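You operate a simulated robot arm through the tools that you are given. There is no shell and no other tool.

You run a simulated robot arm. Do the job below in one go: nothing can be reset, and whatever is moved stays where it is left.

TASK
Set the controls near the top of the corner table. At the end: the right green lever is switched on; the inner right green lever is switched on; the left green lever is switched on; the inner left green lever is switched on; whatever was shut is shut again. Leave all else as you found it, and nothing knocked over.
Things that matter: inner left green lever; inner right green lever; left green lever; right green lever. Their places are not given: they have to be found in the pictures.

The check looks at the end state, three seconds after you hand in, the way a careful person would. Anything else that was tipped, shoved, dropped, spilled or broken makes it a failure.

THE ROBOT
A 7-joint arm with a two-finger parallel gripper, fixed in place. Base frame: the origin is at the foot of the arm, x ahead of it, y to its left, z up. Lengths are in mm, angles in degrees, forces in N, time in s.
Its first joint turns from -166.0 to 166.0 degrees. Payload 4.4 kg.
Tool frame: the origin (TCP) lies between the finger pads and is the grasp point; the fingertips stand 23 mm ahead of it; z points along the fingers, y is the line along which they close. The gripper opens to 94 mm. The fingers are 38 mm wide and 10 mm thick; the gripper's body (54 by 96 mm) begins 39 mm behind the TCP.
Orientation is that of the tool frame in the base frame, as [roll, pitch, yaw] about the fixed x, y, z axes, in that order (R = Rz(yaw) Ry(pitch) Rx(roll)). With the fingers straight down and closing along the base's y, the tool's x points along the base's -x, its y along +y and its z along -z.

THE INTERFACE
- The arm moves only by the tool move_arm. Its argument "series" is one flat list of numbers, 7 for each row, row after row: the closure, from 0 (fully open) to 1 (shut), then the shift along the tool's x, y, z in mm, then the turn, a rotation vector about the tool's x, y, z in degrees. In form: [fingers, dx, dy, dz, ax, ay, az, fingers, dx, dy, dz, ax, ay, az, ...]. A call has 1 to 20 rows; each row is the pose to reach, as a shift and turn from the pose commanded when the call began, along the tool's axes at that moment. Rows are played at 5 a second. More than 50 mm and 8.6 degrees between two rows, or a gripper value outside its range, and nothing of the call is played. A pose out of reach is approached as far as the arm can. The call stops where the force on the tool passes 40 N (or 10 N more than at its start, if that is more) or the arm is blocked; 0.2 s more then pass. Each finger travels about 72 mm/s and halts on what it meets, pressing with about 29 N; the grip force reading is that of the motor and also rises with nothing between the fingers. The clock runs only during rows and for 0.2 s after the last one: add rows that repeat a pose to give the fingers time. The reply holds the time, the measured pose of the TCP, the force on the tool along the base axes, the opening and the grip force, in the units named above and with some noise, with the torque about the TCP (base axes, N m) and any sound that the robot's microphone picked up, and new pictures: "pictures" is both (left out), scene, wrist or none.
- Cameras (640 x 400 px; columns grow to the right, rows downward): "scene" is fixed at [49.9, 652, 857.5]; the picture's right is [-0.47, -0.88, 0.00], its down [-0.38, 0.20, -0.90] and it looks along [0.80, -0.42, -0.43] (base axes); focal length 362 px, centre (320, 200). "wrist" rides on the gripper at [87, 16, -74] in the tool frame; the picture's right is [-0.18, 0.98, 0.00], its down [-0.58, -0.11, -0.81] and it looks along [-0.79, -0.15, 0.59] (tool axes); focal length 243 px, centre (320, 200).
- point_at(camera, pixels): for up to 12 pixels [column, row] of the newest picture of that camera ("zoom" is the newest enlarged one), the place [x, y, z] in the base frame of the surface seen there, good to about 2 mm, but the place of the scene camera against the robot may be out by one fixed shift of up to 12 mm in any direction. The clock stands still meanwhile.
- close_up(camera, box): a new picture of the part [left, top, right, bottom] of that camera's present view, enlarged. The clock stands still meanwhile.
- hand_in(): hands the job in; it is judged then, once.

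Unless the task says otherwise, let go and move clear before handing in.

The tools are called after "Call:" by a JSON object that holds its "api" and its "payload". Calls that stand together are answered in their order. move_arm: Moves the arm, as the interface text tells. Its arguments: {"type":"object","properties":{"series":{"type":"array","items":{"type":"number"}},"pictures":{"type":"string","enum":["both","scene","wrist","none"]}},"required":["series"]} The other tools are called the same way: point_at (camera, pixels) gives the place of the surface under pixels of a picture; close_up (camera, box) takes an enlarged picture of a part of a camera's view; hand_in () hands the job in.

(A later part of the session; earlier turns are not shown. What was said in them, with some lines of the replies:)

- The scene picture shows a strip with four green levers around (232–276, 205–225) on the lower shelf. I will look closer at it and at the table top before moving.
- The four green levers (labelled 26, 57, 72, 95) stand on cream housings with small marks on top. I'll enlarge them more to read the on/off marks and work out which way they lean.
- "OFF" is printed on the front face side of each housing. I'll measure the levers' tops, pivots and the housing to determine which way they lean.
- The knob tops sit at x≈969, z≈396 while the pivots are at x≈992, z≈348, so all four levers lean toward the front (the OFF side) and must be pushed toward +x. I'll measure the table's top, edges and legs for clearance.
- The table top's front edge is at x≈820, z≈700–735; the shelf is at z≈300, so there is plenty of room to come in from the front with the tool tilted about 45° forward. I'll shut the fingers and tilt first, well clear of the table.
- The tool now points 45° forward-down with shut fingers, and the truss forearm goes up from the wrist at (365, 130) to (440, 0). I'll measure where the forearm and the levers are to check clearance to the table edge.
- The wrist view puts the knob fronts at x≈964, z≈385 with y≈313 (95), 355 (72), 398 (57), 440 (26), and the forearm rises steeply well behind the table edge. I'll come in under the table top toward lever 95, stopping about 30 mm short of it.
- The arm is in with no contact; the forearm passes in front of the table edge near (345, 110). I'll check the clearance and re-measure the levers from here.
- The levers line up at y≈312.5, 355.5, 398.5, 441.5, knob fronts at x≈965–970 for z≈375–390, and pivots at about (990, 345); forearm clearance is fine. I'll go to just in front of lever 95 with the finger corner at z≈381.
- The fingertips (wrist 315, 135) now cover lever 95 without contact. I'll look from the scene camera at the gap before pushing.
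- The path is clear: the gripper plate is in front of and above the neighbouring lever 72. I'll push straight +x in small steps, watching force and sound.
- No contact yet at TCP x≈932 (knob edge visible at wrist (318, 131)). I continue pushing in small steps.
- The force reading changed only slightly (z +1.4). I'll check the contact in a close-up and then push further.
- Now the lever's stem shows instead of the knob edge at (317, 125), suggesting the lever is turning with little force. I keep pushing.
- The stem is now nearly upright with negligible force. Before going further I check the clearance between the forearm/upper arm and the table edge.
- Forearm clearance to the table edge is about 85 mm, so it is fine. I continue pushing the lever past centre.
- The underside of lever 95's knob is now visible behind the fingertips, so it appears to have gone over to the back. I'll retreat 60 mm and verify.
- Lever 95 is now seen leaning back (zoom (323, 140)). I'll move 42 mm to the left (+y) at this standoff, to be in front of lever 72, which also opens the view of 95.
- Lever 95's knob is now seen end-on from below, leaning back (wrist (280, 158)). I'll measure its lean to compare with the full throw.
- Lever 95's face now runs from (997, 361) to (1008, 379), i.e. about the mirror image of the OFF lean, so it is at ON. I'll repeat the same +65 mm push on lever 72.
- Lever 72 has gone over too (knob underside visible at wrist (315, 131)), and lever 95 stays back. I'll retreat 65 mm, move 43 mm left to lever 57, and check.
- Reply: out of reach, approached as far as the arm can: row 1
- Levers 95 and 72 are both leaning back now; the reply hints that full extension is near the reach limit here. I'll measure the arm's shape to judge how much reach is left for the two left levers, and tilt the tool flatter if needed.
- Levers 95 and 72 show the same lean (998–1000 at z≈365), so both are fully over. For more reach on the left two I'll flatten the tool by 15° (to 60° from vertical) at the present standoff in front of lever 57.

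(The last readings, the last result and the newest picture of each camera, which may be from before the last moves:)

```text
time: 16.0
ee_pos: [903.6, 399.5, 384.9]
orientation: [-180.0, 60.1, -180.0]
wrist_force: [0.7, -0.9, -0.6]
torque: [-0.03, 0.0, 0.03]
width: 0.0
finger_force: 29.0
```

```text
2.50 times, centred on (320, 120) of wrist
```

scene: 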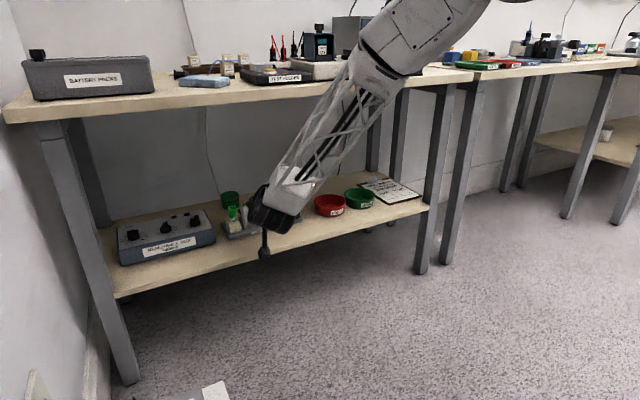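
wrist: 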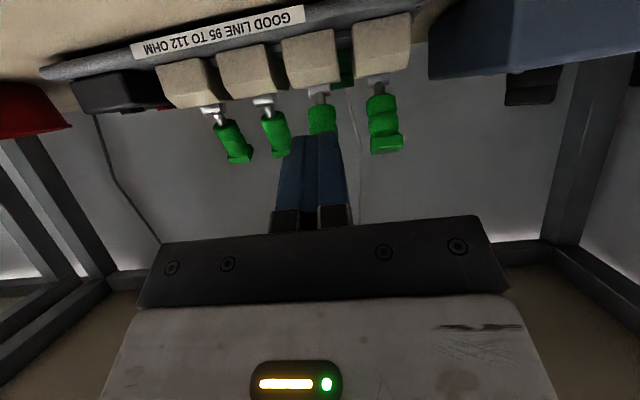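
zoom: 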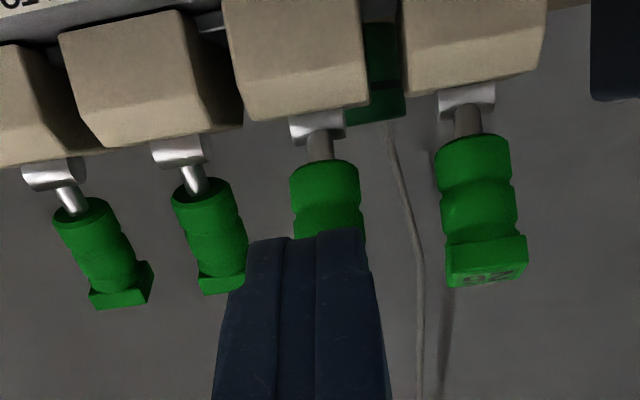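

At 60° the fingertips still cover lever 57's knob (wrist (320, 135)) with room below. I'll lower 4 mm and push the first 42 mm of the way, then check.

Call:
{"api": "move_arm", "payload": {"series": [1, -2.5, 0, 12.4, 0, 0, 0, 1, -9, 0, 23.7, 0, 0, 0, 1, -11.5, 0, 28, 0, 0, 0, 1, -13.5, 0, 31.4, 0, 0, 0, 1, -15.5, 0, 34.9, 0, 0, 0, 1, -17.5, 0, 38.4, 0, 0, 0]}}

Call:
{"api": "close_up", "payload": {"camera": "wrist", "box": [220, 40, 420, 200]}}

Call:
{"api": "close_up", "payload": {"camera": "scene", "box": [216, 150, 344, 250]}}

```text
time: 17.1
ee_pos: [941.1, 400.0, 386.6]
orientation: [179.9, 60.3, 179.9]
wrist_force: [-3.4, -1.9, 7.1]
torque: [0.04, -0.24, -0.09]
width: 0.0
finger_force: 29.1
stopped in row 5: the force on the tool passed its limit at 47 N (the readings are from after the stop); the commanded pose is now the measured one
```

scene: 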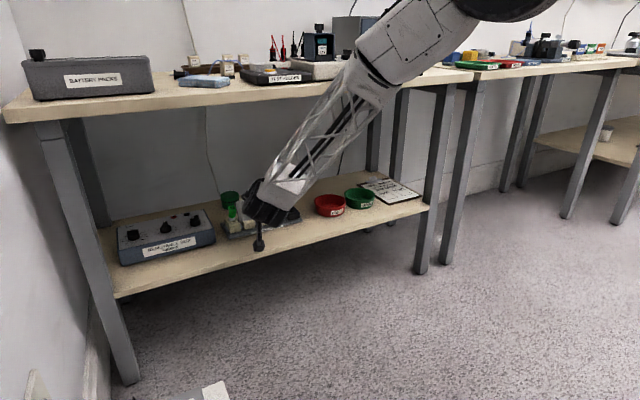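
wrist: 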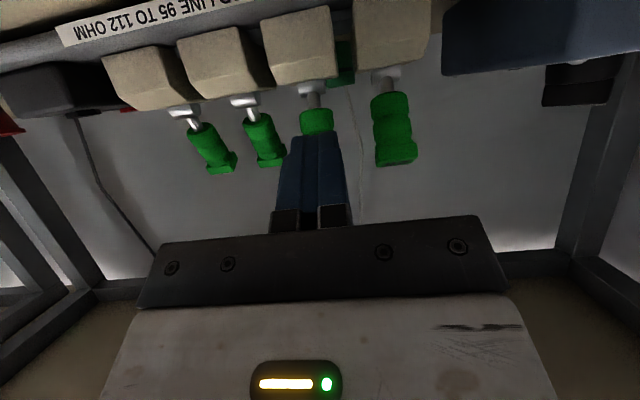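

```text
2.50 times, centred on (320, 120) of wrist
```

zoom: 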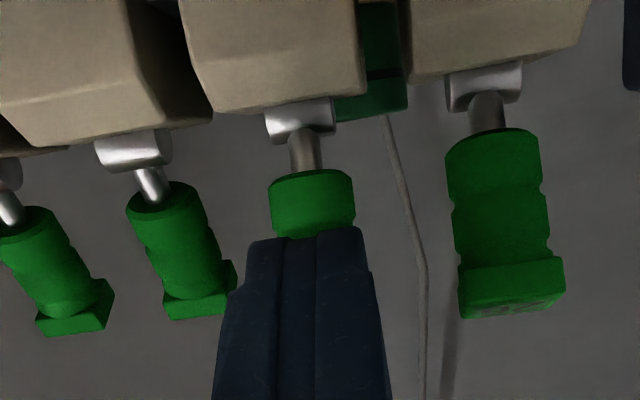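

```text
4.00 times, centred on (280, 200) of scene
```

zoom: 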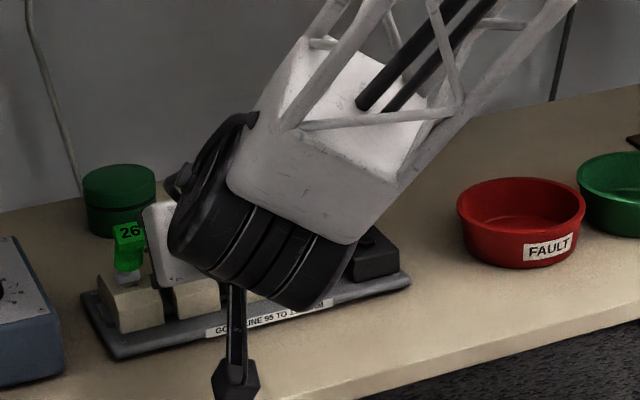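

The push stopped at 47 N with the TCP at z≈386.6 (6 mm above command) and residual force (-3.4, 7.1): the fingertip's sloping end is likely riding on the top edge of knob 57 instead of behind it. I'll measure the state before backing off.

Call:
{"api": "point_at", "payload": {"camera": "wrist", "pixels": [[312, 86], [311, 98], [316, 115], [316, 127], [311, 140], [330, 140], [300, 142], [300, 50], [390, 76], [395, 130], [397, 158], [250, 118]]}}

Call:
{"api": "close_up", "payload": {"camera": "wrist", "box": [270, 70, 370, 160]}}

Call:
{"api": "close_up", "payload": {"camera": "scene", "box": [216, 180, 280, 240]}}

```text
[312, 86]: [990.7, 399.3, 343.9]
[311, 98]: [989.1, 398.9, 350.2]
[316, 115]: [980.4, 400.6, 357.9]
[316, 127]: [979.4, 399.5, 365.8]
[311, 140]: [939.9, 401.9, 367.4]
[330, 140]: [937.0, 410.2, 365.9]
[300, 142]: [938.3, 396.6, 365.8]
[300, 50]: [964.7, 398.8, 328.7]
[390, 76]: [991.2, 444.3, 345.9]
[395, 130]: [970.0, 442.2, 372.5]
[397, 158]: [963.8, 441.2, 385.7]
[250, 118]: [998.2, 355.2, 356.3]
```

```text
4.44 times, centred on (320, 115) of wrist
```

zoom: 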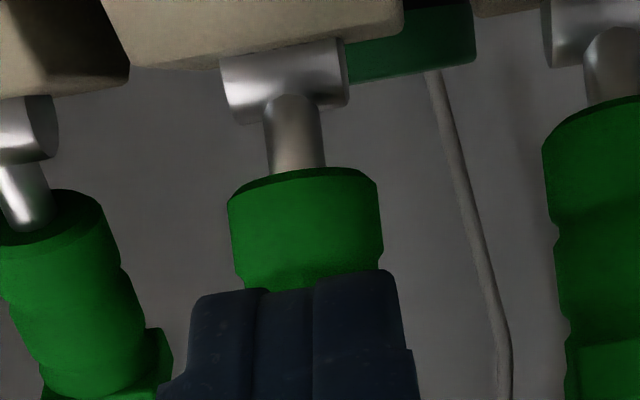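

```text
6.67 times, centred on (248, 210) of scene
```

zoom: 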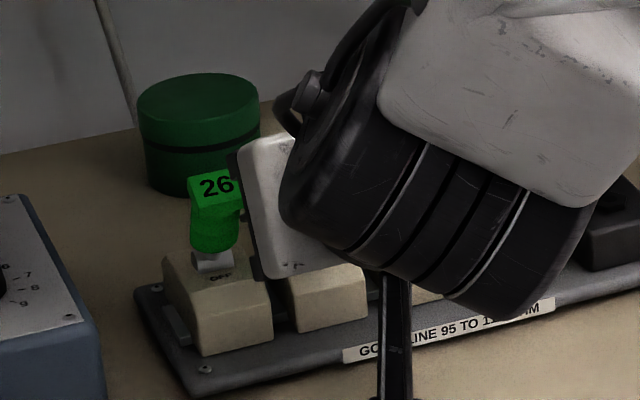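

The residual force points exactly from the pivot to the knob's top edge, so the finger corner (about 10 mm higher at this tilt) caught the knob's top edge and wedged; lever 57 only turned part-way. I'll back off 30 mm and look before retrying lower.

Call:
{"api": "move_arm", "payload": {"series": [1, 4, 0, -6.9, 0, 0, 0, 1, 8, 0, -13.9, 0, 0, 0, 1, 15, 0, -26, 0, 0, 0, 1, 15, 0, -26, 0, 0, 0]}}

Call:
{"api": "close_up", "payload": {"camera": "wrist", "box": [220, 40, 420, 200]}}

Call:
{"api": "point_at", "payload": {"camera": "scene", "pixels": [[262, 248], [262, 253], [262, 243], [262, 230], [270, 235], [280, 205], [345, 105], [335, 110]]}}

```text
time: 18.1
ee_pos: [910.5, 400.7, 386.0]
orientation: [179.9, 60.3, 179.9]
wrist_force: [0.0, 0.1, -0.8]
torque: [-0.01, 0.0, 0.01]
width: 0.0
finger_force: 29.0
```

scene: 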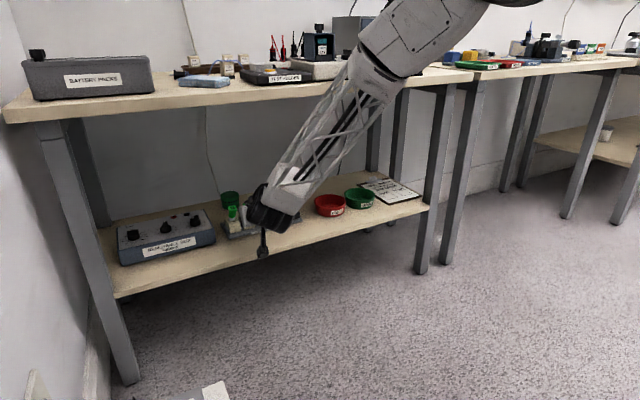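
wrist: 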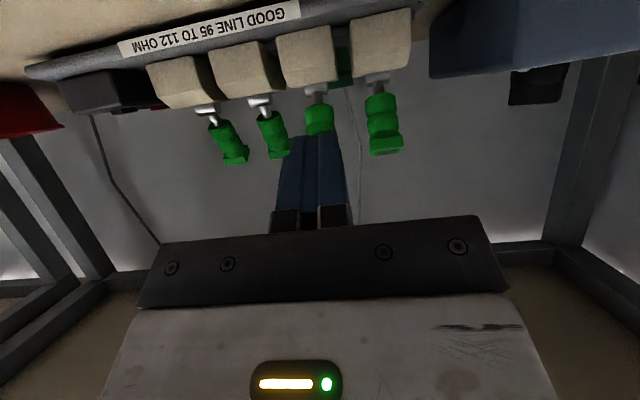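

```text
2.50 times, centred on (320, 120) of wrist
```

zoom: 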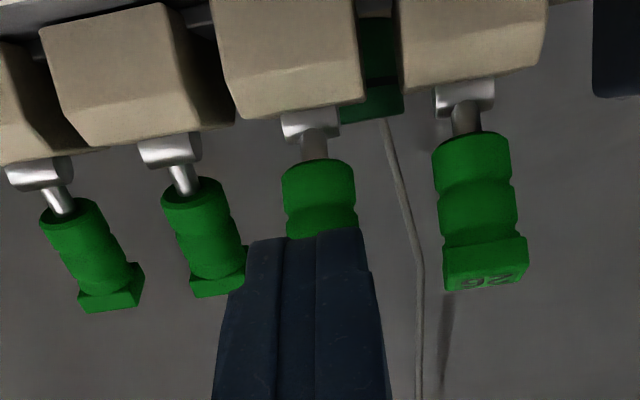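

```text
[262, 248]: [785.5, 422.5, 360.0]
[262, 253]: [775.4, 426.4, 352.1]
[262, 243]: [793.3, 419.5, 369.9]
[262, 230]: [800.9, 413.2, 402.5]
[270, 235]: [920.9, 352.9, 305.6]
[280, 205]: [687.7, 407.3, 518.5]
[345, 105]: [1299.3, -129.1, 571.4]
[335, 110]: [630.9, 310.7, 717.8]
```

After backing off, the camera's underside is about 40 mm below the TCP, so I can safely go lower over the shelf. I'll drop 11 mm (to z≈375) and push again slowly, checking at x≈940.

Call:
{"api": "move_arm", "payload": {"series": [1, 5, -0.7, 2.8, 0, 0, 0, 1, 9.53, -1.5, 5.5, 0, 0, 0, 1, 9.53, -1.5, 5.5, 0, 0, 0, 1, 2, -1.5, 18.5, 0, 0, 0, 1, -0.5, -1.5, 22.8, 0, 0, 0, 1, -2, -1.5, 25.4, 0, 0, 0, 1, -3.5, -1.5, 28, 0, 0, 0, 1, -5, -1.5, 30.6, 0, 0, 0], "pictures": "wrist"}}

Call:
{"api": "close_up", "payload": {"camera": "wrist", "box": [220, 40, 420, 200]}}

```text
time: 19.9
ee_pos: [939.8, 398.5, 373.7]
orientation: [179.9, 60.3, 179.9]
wrist_force: [-1.4, 0.3, 0.3]
torque: [-0.02, 0.01, 0.03]
width: 0.0
finger_force: 29.3
```

wrist: 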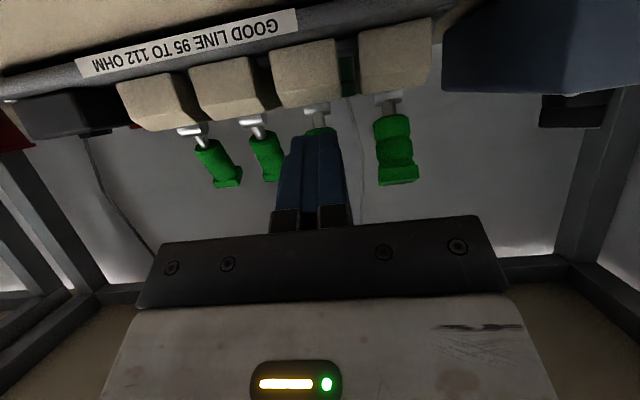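

```text
2.50 times, centred on (320, 120) of wrist
```

zoom: 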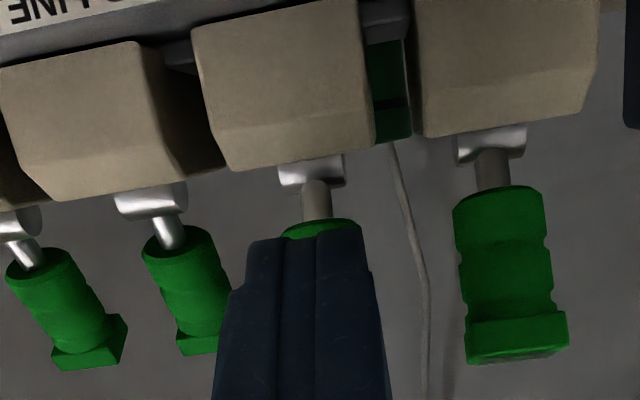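

Contact is now light (-1.4 N) with the tip low on the knob. I continue +x in 3 mm steps.

Call:
{"api": "move_arm", "payload": {"series": [1, -1.5, 0, 2.6, 0, 0, 0, 1, -3, 0, 5.2, 0, 0, 0, 1, -4.5, 0, 7.8, 0, 0, 0, 1, -6, 0, 10.4, 0, 0, 0], "pictures": "wrist"}}

Call:
{"api": "close_up", "payload": {"camera": "wrist", "box": [220, 40, 420, 200]}}

```text
time: 20.9
ee_pos: [952.0, 398.5, 373.8]
orientation: [179.9, 60.4, -179.9]
wrist_force: [0.0, 0.3, 0.7]
torque: [0.03, 0.03, 0.04]
width: 0.3
finger_force: 29.0
```

wrist: 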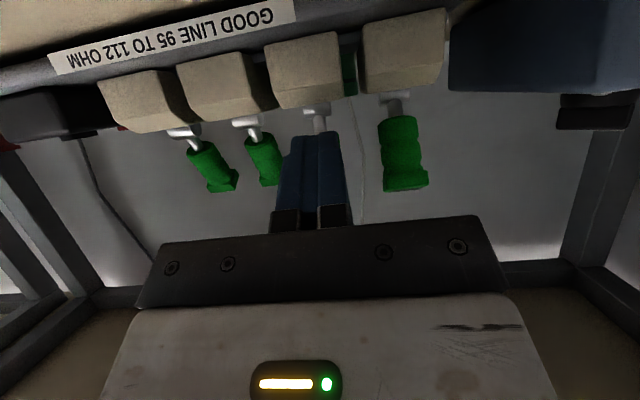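

```text
2.50 times, centred on (320, 120) of wrist
```

zoom: 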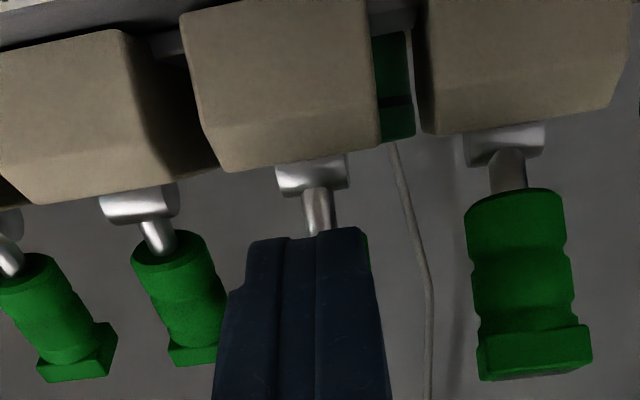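

Lever 57's stem is turning upright with almost no force. I continue another 12 mm.

Call:
{"api": "move_arm", "payload": {"series": [1, -1.5, 0, 2.6, 0, 0, 0, 1, -3, 0, 5.2, 0, 0, 0, 1, -4.5, 0, 7.8, 0, 0, 0, 1, -6, 0, 10.4, 0, 0, 0], "pictures": "wrist"}}

Call:
{"api": "close_up", "payload": {"camera": "wrist", "box": [220, 40, 420, 200]}}

```text
time: 21.9
ee_pos: [963.9, 397.9, 374.5]
orientation: [179.9, 60.3, 179.9]
wrist_force: [-0.6, 1.0, 0.7]
torque: [-0.02, 0.01, -0.02]
width: 0.2
finger_force: 28.9
```

wrist: 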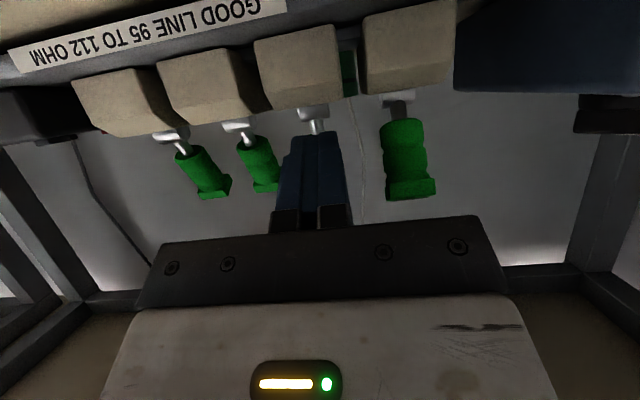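

```text
2.50 times, centred on (320, 120) of wrist
```

zoom: 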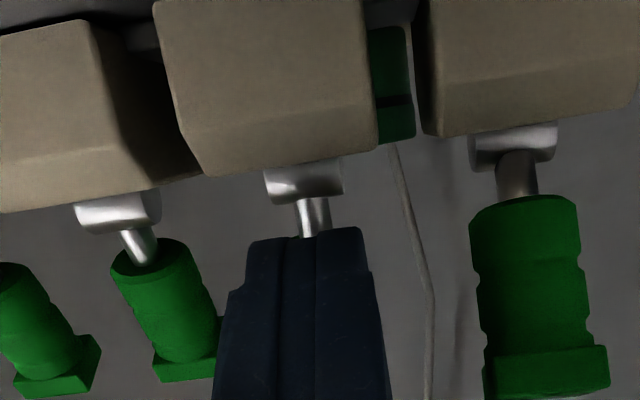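

The stem now has the same bright look as the levers already over. I'll push 4 mm more, then retreat 60 mm and check.

Call:
{"api": "move_arm", "payload": {"series": [1, -1, 0, 1.7, 0, 0, 0, 1, -2, 0, 3.5, 0, 0, 0, 1, -2, 0, 3.5, 0, 0, 0, 1, 8, 0, -13.9, 0, 0, 0, 1, 18, 0, -31.2, 0, 0, 0, 1, 28, 0, -48.5, 0, 0, 0]}}

Call:
{"api": "close_up", "payload": {"camera": "wrist", "box": [220, 40, 420, 200]}}

```text
time: 23.3
ee_pos: [907.7, 398.9, 374.4]
orientation: [179.8, 60.4, 179.9]
wrist_force: [0.9, -0.1, -0.2]
torque: [0.05, 0.01, -0.02]
width: 0.0
finger_force: 29.4
```

scene: 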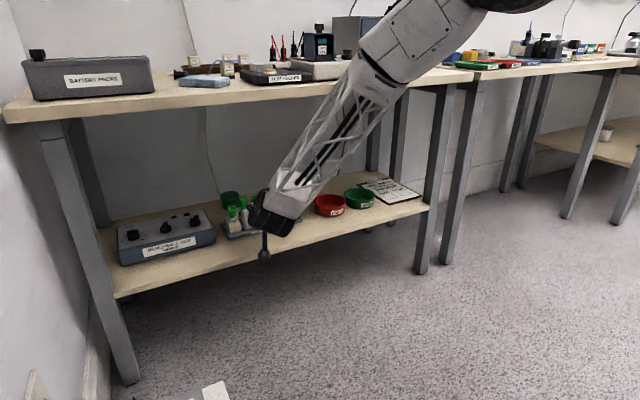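
wrist: 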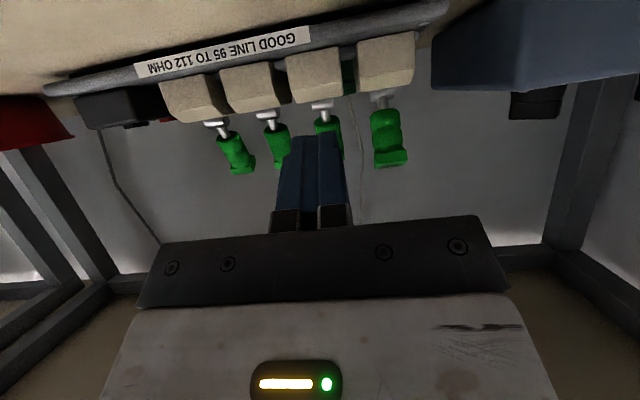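

```text
2.50 times, centred on (320, 120) of wrist
```

zoom: 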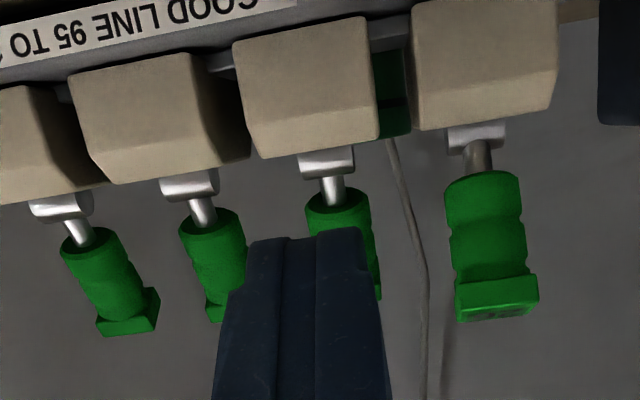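

Lever 57 is now leaning back like 72 and 95 (wrist zoom (335, 200)). I'll shift left to lever 26 with a 15° yaw toward it so the arm keeps enough reach, staying at the same standoff.

Call:
{"api": "move_arm", "payload": {"series": [1, 0.5, 10, -0.8, -3.25, 0, -1.88, 1, 0.9, 20, -1.6, -6.5, 0, -3.75, 1, 1.35, 30, -2.3, -9.75, 0, -5.63, 1, 1.35, 39.5, -2.3, -13, 0, -7.5, 1, 1.35, 39.5, -2.3, -13, 0, -7.5]}}

Call:
{"api": "close_up", "payload": {"camera": "wrist", "box": [220, 40, 420, 200]}}

Call:
{"api": "close_up", "payload": {"camera": "scene", "box": [190, 150, 318, 250]}}

```text
time: 24.5
ee_pos: [904.1, 438.2, 372.7]
orientation: [-179.8, 60.3, -164.9]
wrist_force: [1.2, -1.1, -0.3]
torque: [-0.01, -0.01, -0.04]
width: 0.0
finger_force: 28.5
```

scene: 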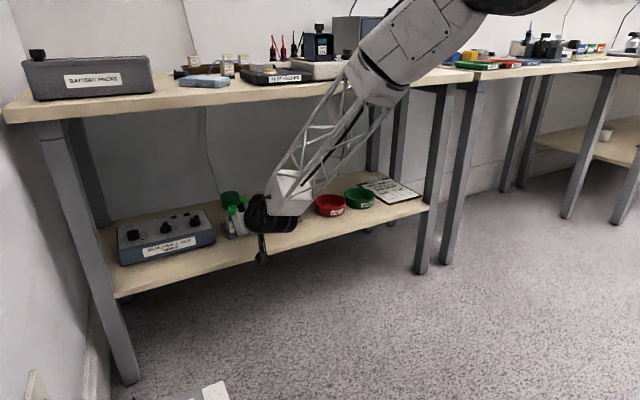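
wrist: 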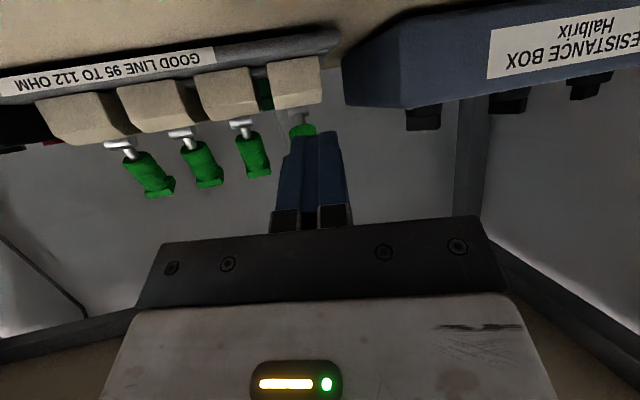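

```text
2.50 times, centred on (320, 120) of wrist
```

zoom: 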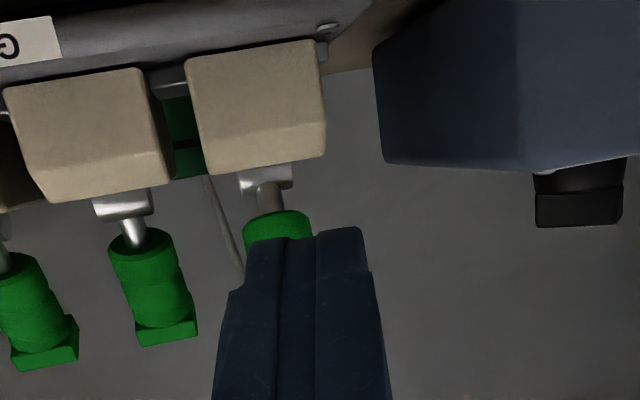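

```text
4.00 times, centred on (254, 200) of scene
```

zoom: 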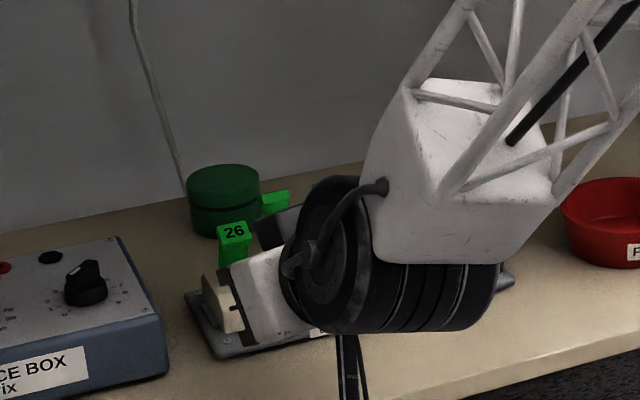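

The tool now faces lever 26 with 15° yaw (wrist (303, 130)); the resistance box stays well to the side. I'll push along base +x, first 35 mm, and check.

Call:
{"api": "move_arm", "payload": {"series": [1, -5.8, -3.1, 10, 0, 0, 0, 1, -9.7, -5.2, 16.7, 0, 0, 0, 1, -11.6, -6.2, 20.1, 0, 0, 0, 1, -13.5, -7.3, 23.4, 0, 0, 0, 1, -15.5, -8.3, 26.8, 0, 0, 0, 1, -16.9, -9.1, 29.3, 0, 0, 0], "pictures": "wrist"}}

Call:
{"api": "close_up", "payload": {"camera": "wrist", "box": [220, 40, 420, 200]}}

```text
time: 25.9
ee_pos: [938.5, 437.8, 373.7]
orientation: [-180.0, 60.4, -164.9]
wrist_force: [-1.2, 0.4, 0.3]
torque: [0.03, -0.01, 0.0]
width: 0.0
finger_force: 29.3
```

wrist: 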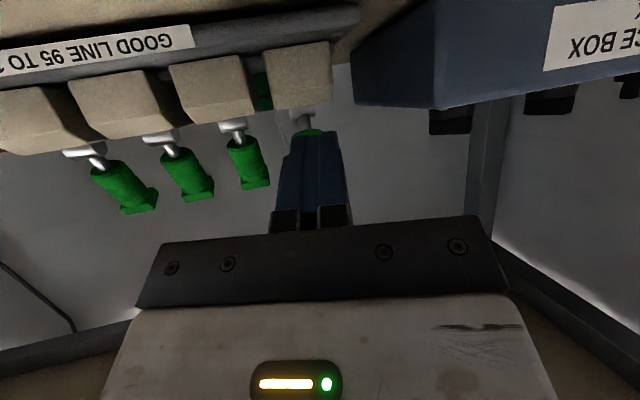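

```text
2.50 times, centred on (320, 120) of wrist
```

zoom: 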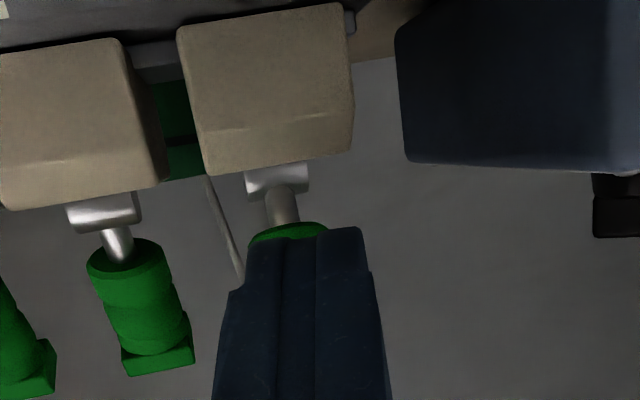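

Light contact (-1.2 N), same as with lever 57. I continue +x 12 mm.

Call:
{"api": "move_arm", "payload": {"series": [1, -1.45, -0.78, 2.5, 0, 0, 0, 1, -2.9, -1.55, 5, 0, 0, 0, 1, -4.35, -2.3, 7.5, 0, 0, 0, 1, -5.8, -3.1, 10, 0, 0, 0], "pictures": "wrist"}}

Call:
{"api": "close_up", "payload": {"camera": "wrist", "box": [220, 40, 420, 200]}}

```text
time: 26.9
ee_pos: [950.4, 437.9, 374.1]
orientation: [-179.8, 60.3, -165.1]
wrist_force: [0.0, 0.0, -0.9]
torque: [-0.02, -0.03, -0.04]
width: 0.1
finger_force: 28.5
```

wrist: 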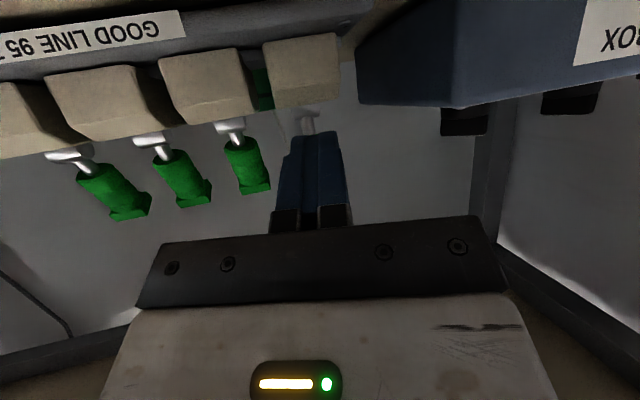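

```text
2.50 times, centred on (320, 120) of wrist
```

zoom: 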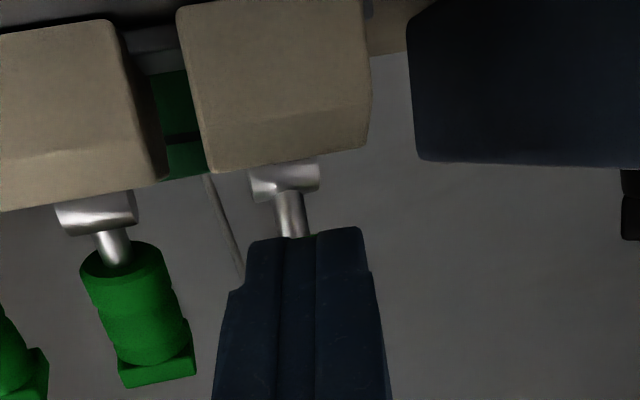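

Lever 26's stem is now close to upright and the force stays near zero. I push another 14 mm.

Call:
{"api": "move_arm", "payload": {"series": [1, -1.45, -0.78, 2.5, 0, 0, 0, 1, -2.9, -1.55, 5, 0, 0, 0, 1, -4.35, -2.3, 7.5, 0, 0, 0, 1, -5.8, -3.1, 10, 0, 0, 0, 1, -6.8, -3.6, 11.7, 0, 0, 0], "pictures": "wrist"}}

Call:
{"api": "close_up", "payload": {"camera": "wrist", "box": [220, 40, 420, 200]}}

```text
time: 28.1
ee_pos: [965.3, 436.4, 373.8]
orientation: [-179.9, 60.3, -164.9]
wrist_force: [-0.1, 0.0, 0.1]
torque: [0.0, 0.02, -0.03]
width: 0.1
finger_force: 28.8
```

wrist: 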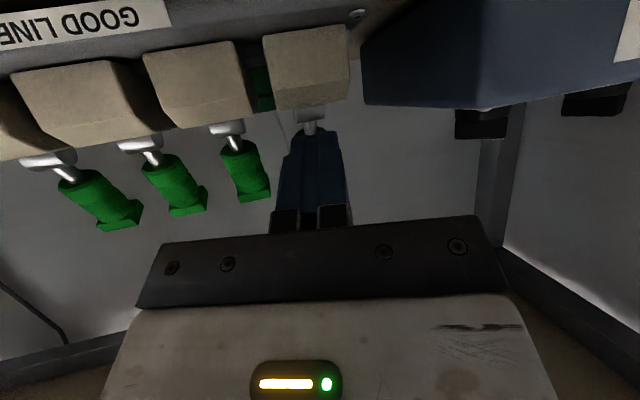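

```text
2.50 times, centred on (320, 120) of wrist
```

zoom: 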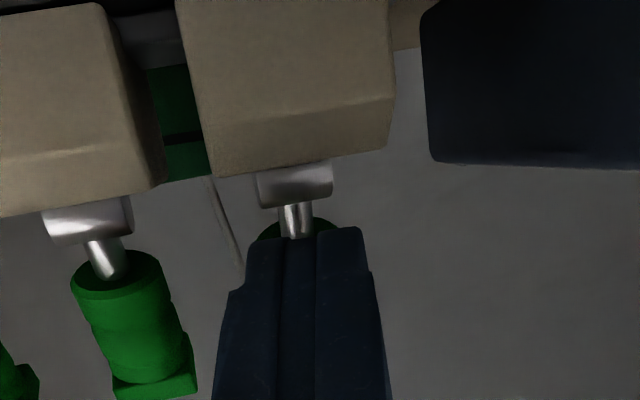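

The underside of knob 26 shows behind the fingertips (zoom (300, 230)), so it has gone over. I'll retreat straight back 65 mm and then move well clear to view all four levers.

Call:
{"api": "move_arm", "payload": {"series": [1, 5.8, 3.1, -10, 0, 0, 0, 1, 14.5, 7.8, -25.1, 0, 0, 0, 1, 24, 12.9, -41.6, 0, 0, 0, 1, 31.4, 16.8, -54.3, 0, 0, 0, 1, 48.3, 25.9, -83.6, 0, 0, 0, 1, 65, 34.9, -112.5, 0, 0, 0]}}

Call:
{"api": "close_up", "payload": {"camera": "wrist", "box": [200, 40, 400, 200]}}

Call:
{"api": "close_up", "payload": {"camera": "scene", "box": [200, 170, 320, 245]}}

```text
time: 29.5
ee_pos: [830.3, 439.5, 370.3]
orientation: [-180.0, 60.4, -165.0]
wrist_force: [1.1, 0.0, -0.1]
torque: [-0.01, 0.0, 0.0]
width: 0.0
finger_force: 29.2
```

scene: 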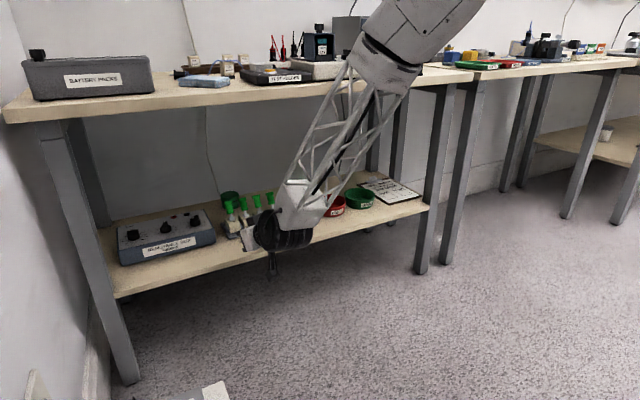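
wrist: 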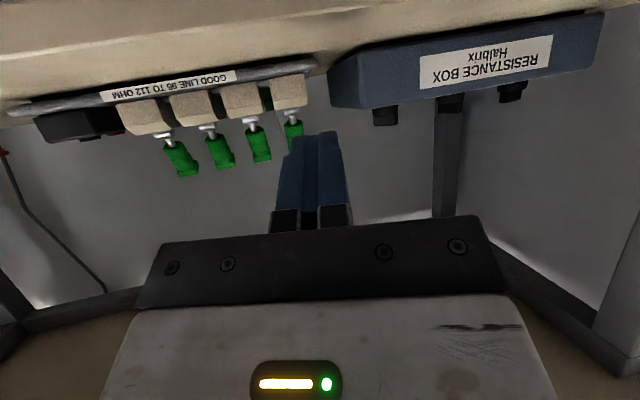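

```text
2.50 times, centred on (300, 120) of wrist
```

zoom: 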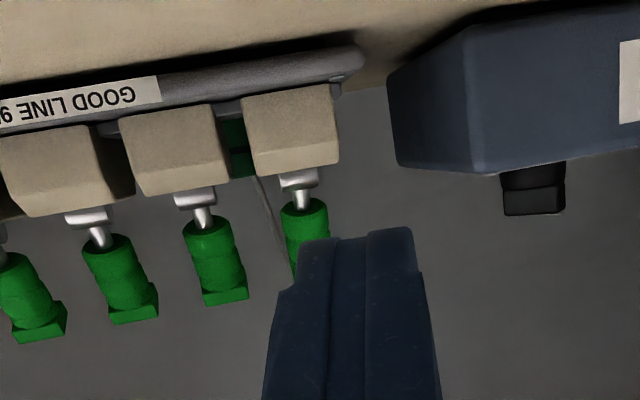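

```text
5.33 times, centred on (260, 208) of scene
```

zoom: 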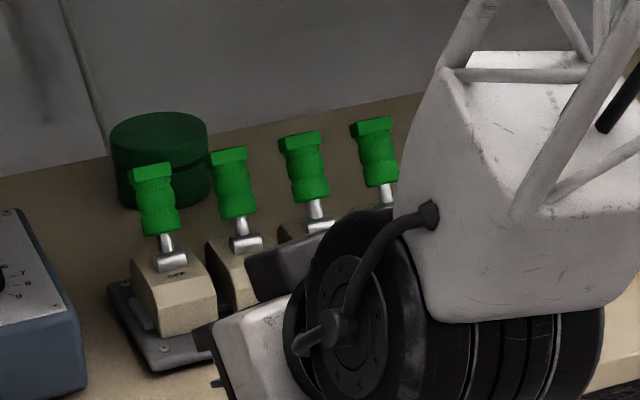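

All four knobs now lean back, away from the OFF marks, in both pictures. I'll pull the arm well clear of the table and verify with an unobstructed view.

Call:
{"api": "move_arm", "payload": {"series": [1, 16.9, 9.1, -29.3, 0, 0, 0, 1, 33.8, 18.1, -58.5, 0, 0, 0, 1, 50.7, 27.2, -87.8, 0, 0, 0, 1, 62.8, 33.7, -108.7, 0, 0, 0, 1, 28.2, 33.7, -128.7, 0, 0, 0, 1, -6.5, 33.7, -148.7, 0, 0, 0, 1, -41.1, 33.7, -168.7, 0, 0, 0]}}

Call:
{"api": "close_up", "payload": {"camera": "scene", "box": [200, 170, 320, 245]}}

Call:
{"api": "close_up", "payload": {"camera": "wrist", "box": [100, 40, 400, 200]}}

```text
time: 31.1
ee_pos: [699.0, 435.5, 492.5]
orientation: [-179.9, 60.3, -164.9]
wrist_force: [0.5, -0.2, -0.6]
torque: [0.02, 0.01, 0.0]
width: 0.0
finger_force: 28.8
```

scene: 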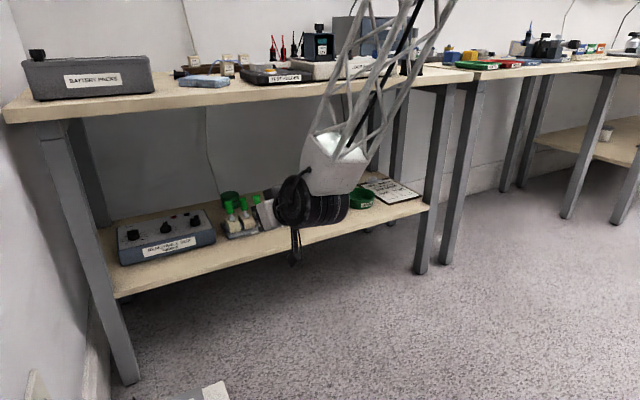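
wrist: 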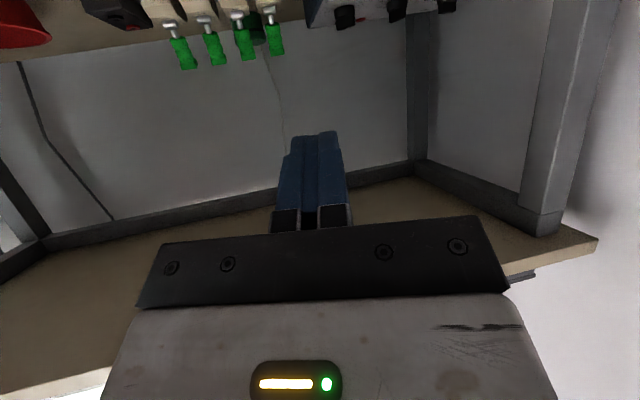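

```text
5.33 times, centred on (260, 208) of scene
```

zoom: 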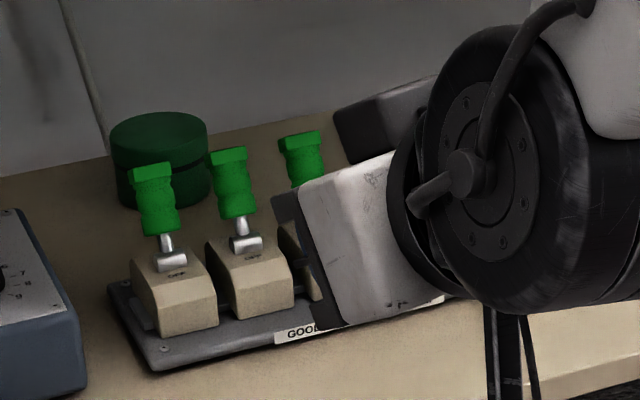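

```text
2.13 times, centred on (250, 120) of wrist
```

zoom: 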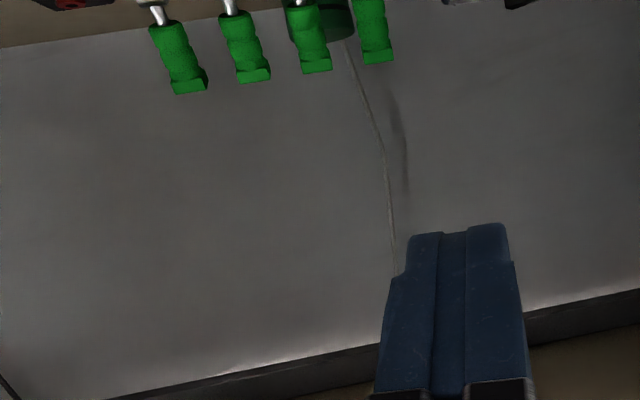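

Two of the levers are clearly over in the scene picture; the arm still hides the others. I'll move the arm back to its starting area to get a full view.

Call:
{"api": "move_arm", "payload": {"series": [1, 0.5, -37.6, -22.5, 0, 0, 0, 1, 1, -75.1, -45, 0, 0, 0, 1, 1.5, -112.7, -67.6, 0, 0, 0, 1, 2, -150.2, -90.2, 0, 0, 0, 1, 2.6, -187.8, -112.7, 0, 0, 0, 1, 2.6, -187.8, -112.7, 0.98, 7.46, 1.7, 1, 2.6, -187.8, -112.7, 1.97, 14.9, 3.4, 1, 2.6, -187.8, -112.7, 2.95, 22.4, 5.1, 1, 2.6, -187.8, -112.7, 3.93, 29.9, 6.8, 1, 2.6, -187.8, -112.7, 4.91, 37.3, 8.5, 1, 2.6, -187.8, -112.7, 5.9, 44.8, 10.2, 1, 2.6, -187.8, -112.7, 6.88, 52.2, 11.9, 1, 2.6, -187.8, -112.7, 7.86, 59.7, 13.6, 1, 2.6, -187.8, -112.7, 7.86, 59.7, 13.6]}}

Call:
{"api": "close_up", "payload": {"camera": "scene", "box": [200, 170, 320, 245]}}

```text
time: 34.3
ee_pos: [702.7, 247.2, 658.4]
orientation: [177.0, 15.0, -179.2]
wrist_force: [-0.6, 0.7, -0.3]
torque: [-0.01, -0.08, 0.02]
width: 0.0
finger_force: 29.0
out of reach, approached as far as the arm can: row 4, 5, 6, 7, 13, 14
stopped in row 14: the arm was blocked; the commanded pose is now the measured one
```

scene: 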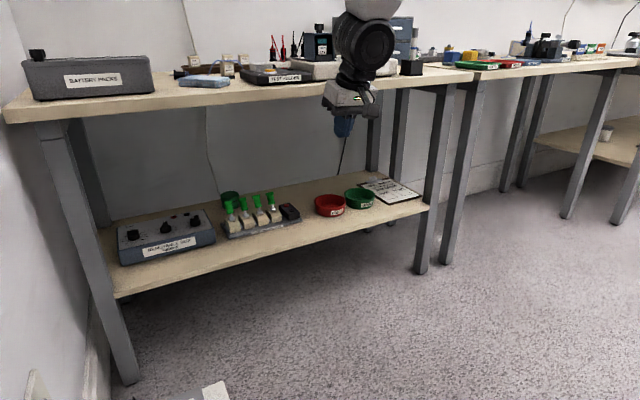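
wrist: 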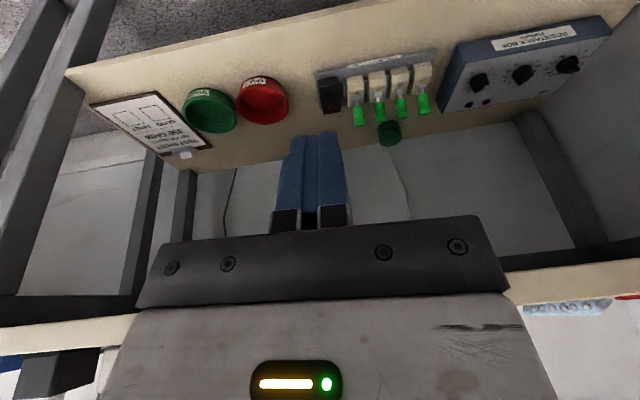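

```text
5.33 times, centred on (260, 208) of scene
```

zoom: 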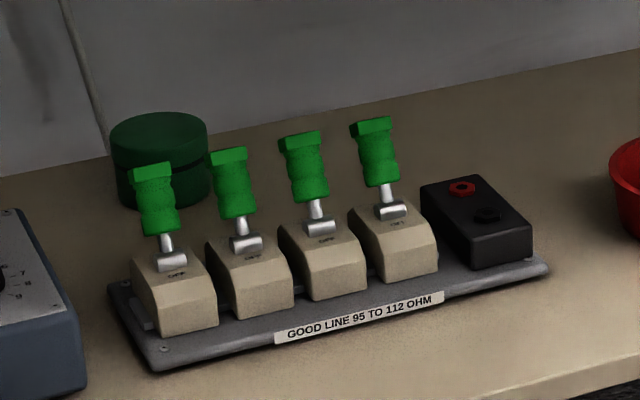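

All four levers now lean to the back, away from OFF, and the strip has not shifted. The arm stopped on a limit on the way back at (703, 247, 658), so I'll check that nothing near it was touched.

Call:
{"api": "close_up", "payload": {"camera": "scene", "box": [160, 10, 450, 150]}}

Call:
{"api": "close_up", "payload": {"camera": "scene", "box": [310, 0, 450, 90]}}

Call:
{"api": "point_at", "payload": {"camera": "scene", "pixels": [[365, 45], [340, 40], [390, 50], [360, 75], [372, 8], [345, 100], [344, 125], [385, 35], [317, 50], [410, 70]]}}

```text
2.21 times, centred on (305, 80) of scene
```

zoom: 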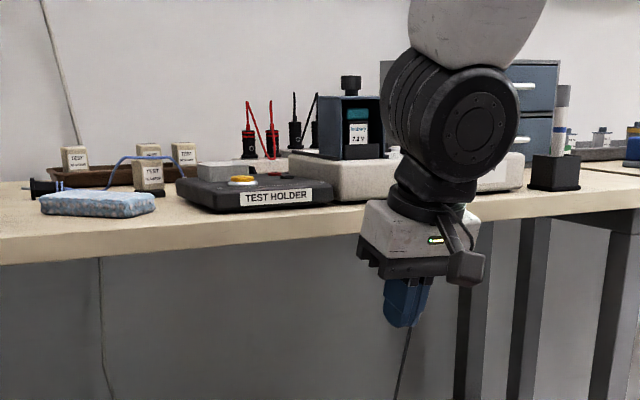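

```text
4.44 times, centred on (380, 45) of scene
```

zoom: 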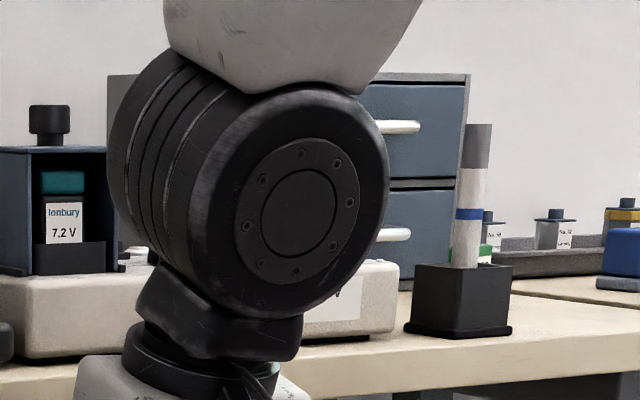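

```text
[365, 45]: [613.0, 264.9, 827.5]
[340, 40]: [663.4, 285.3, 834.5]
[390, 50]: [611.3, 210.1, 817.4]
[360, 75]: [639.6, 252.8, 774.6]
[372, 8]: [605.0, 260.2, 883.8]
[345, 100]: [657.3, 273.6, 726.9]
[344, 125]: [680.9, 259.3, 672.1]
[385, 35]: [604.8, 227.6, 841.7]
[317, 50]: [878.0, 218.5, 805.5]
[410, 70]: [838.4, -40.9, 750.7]
```

The wrist is about 100 mm clear of the table edge and nothing on the table has changed, so the stop was just a joint limit. As a last check, I'll measure the final lean of all four levers.

Call:
{"api": "close_up", "payload": {"camera": "scene", "box": [216, 186, 312, 246]}}

Call:
{"api": "point_at", "payload": {"camera": "zoom", "pixels": [[87, 120], [107, 217], [183, 100], [202, 198], [280, 80], [293, 177], [367, 62], [383, 154], [343, 268], [97, 329], [558, 230], [300, 240]]}}

```text
6.67 times, centred on (264, 216) of scene
```

zoom: 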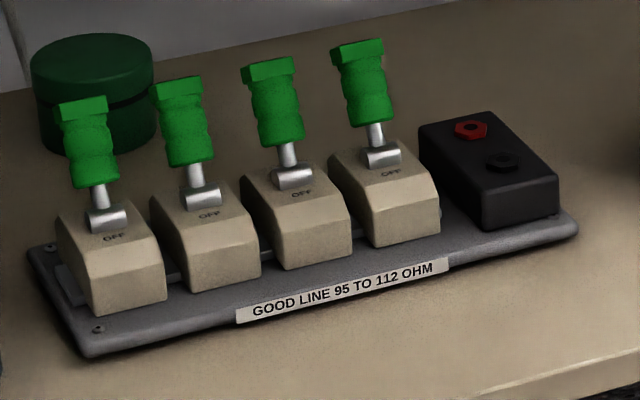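

```text
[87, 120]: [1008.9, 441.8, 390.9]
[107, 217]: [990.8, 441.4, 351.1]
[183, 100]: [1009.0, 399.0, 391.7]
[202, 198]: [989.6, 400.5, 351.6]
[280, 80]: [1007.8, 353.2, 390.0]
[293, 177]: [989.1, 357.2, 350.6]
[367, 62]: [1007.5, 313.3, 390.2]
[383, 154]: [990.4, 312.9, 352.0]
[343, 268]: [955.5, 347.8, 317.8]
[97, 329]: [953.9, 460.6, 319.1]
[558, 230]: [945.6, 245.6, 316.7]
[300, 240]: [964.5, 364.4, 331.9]
```

All four levers show the same lean to the back (tops at x≈1008, z≈390, hubs at x≈990). The strip, box and cup sit on the same pixels as at the start, and the gripper is clear, so I'm handing in.

Call:
{"api": "hand_in", "payload": {}}

```text
The job is handed in.
```

All four green levers (26, 57, 72 and 95) are switched over, away from their OFF marks, and the job is handed in. I took the side opposite OFF as on, since no "ON" mark was visible in the pictures. At the last check all four leaned back by the same amount.

- **Wedged push:** the first push on the inner left lever (57) caught the knob's top edge and stopped at 47 N. I backed off and repeated it lower with almost no force. The switch strip sits on the same pixels as at the start.
- **Arm position:** on the way back the arm stopped as blocked before reaching its start pose, most likely at a joint limit. It was left about 100 mm clear of the table edge, with the fingers shut and holding nothing.
- **Everything else:** nothing was opened, and nothing I checked on the table or shelf looks moved or knocked over.
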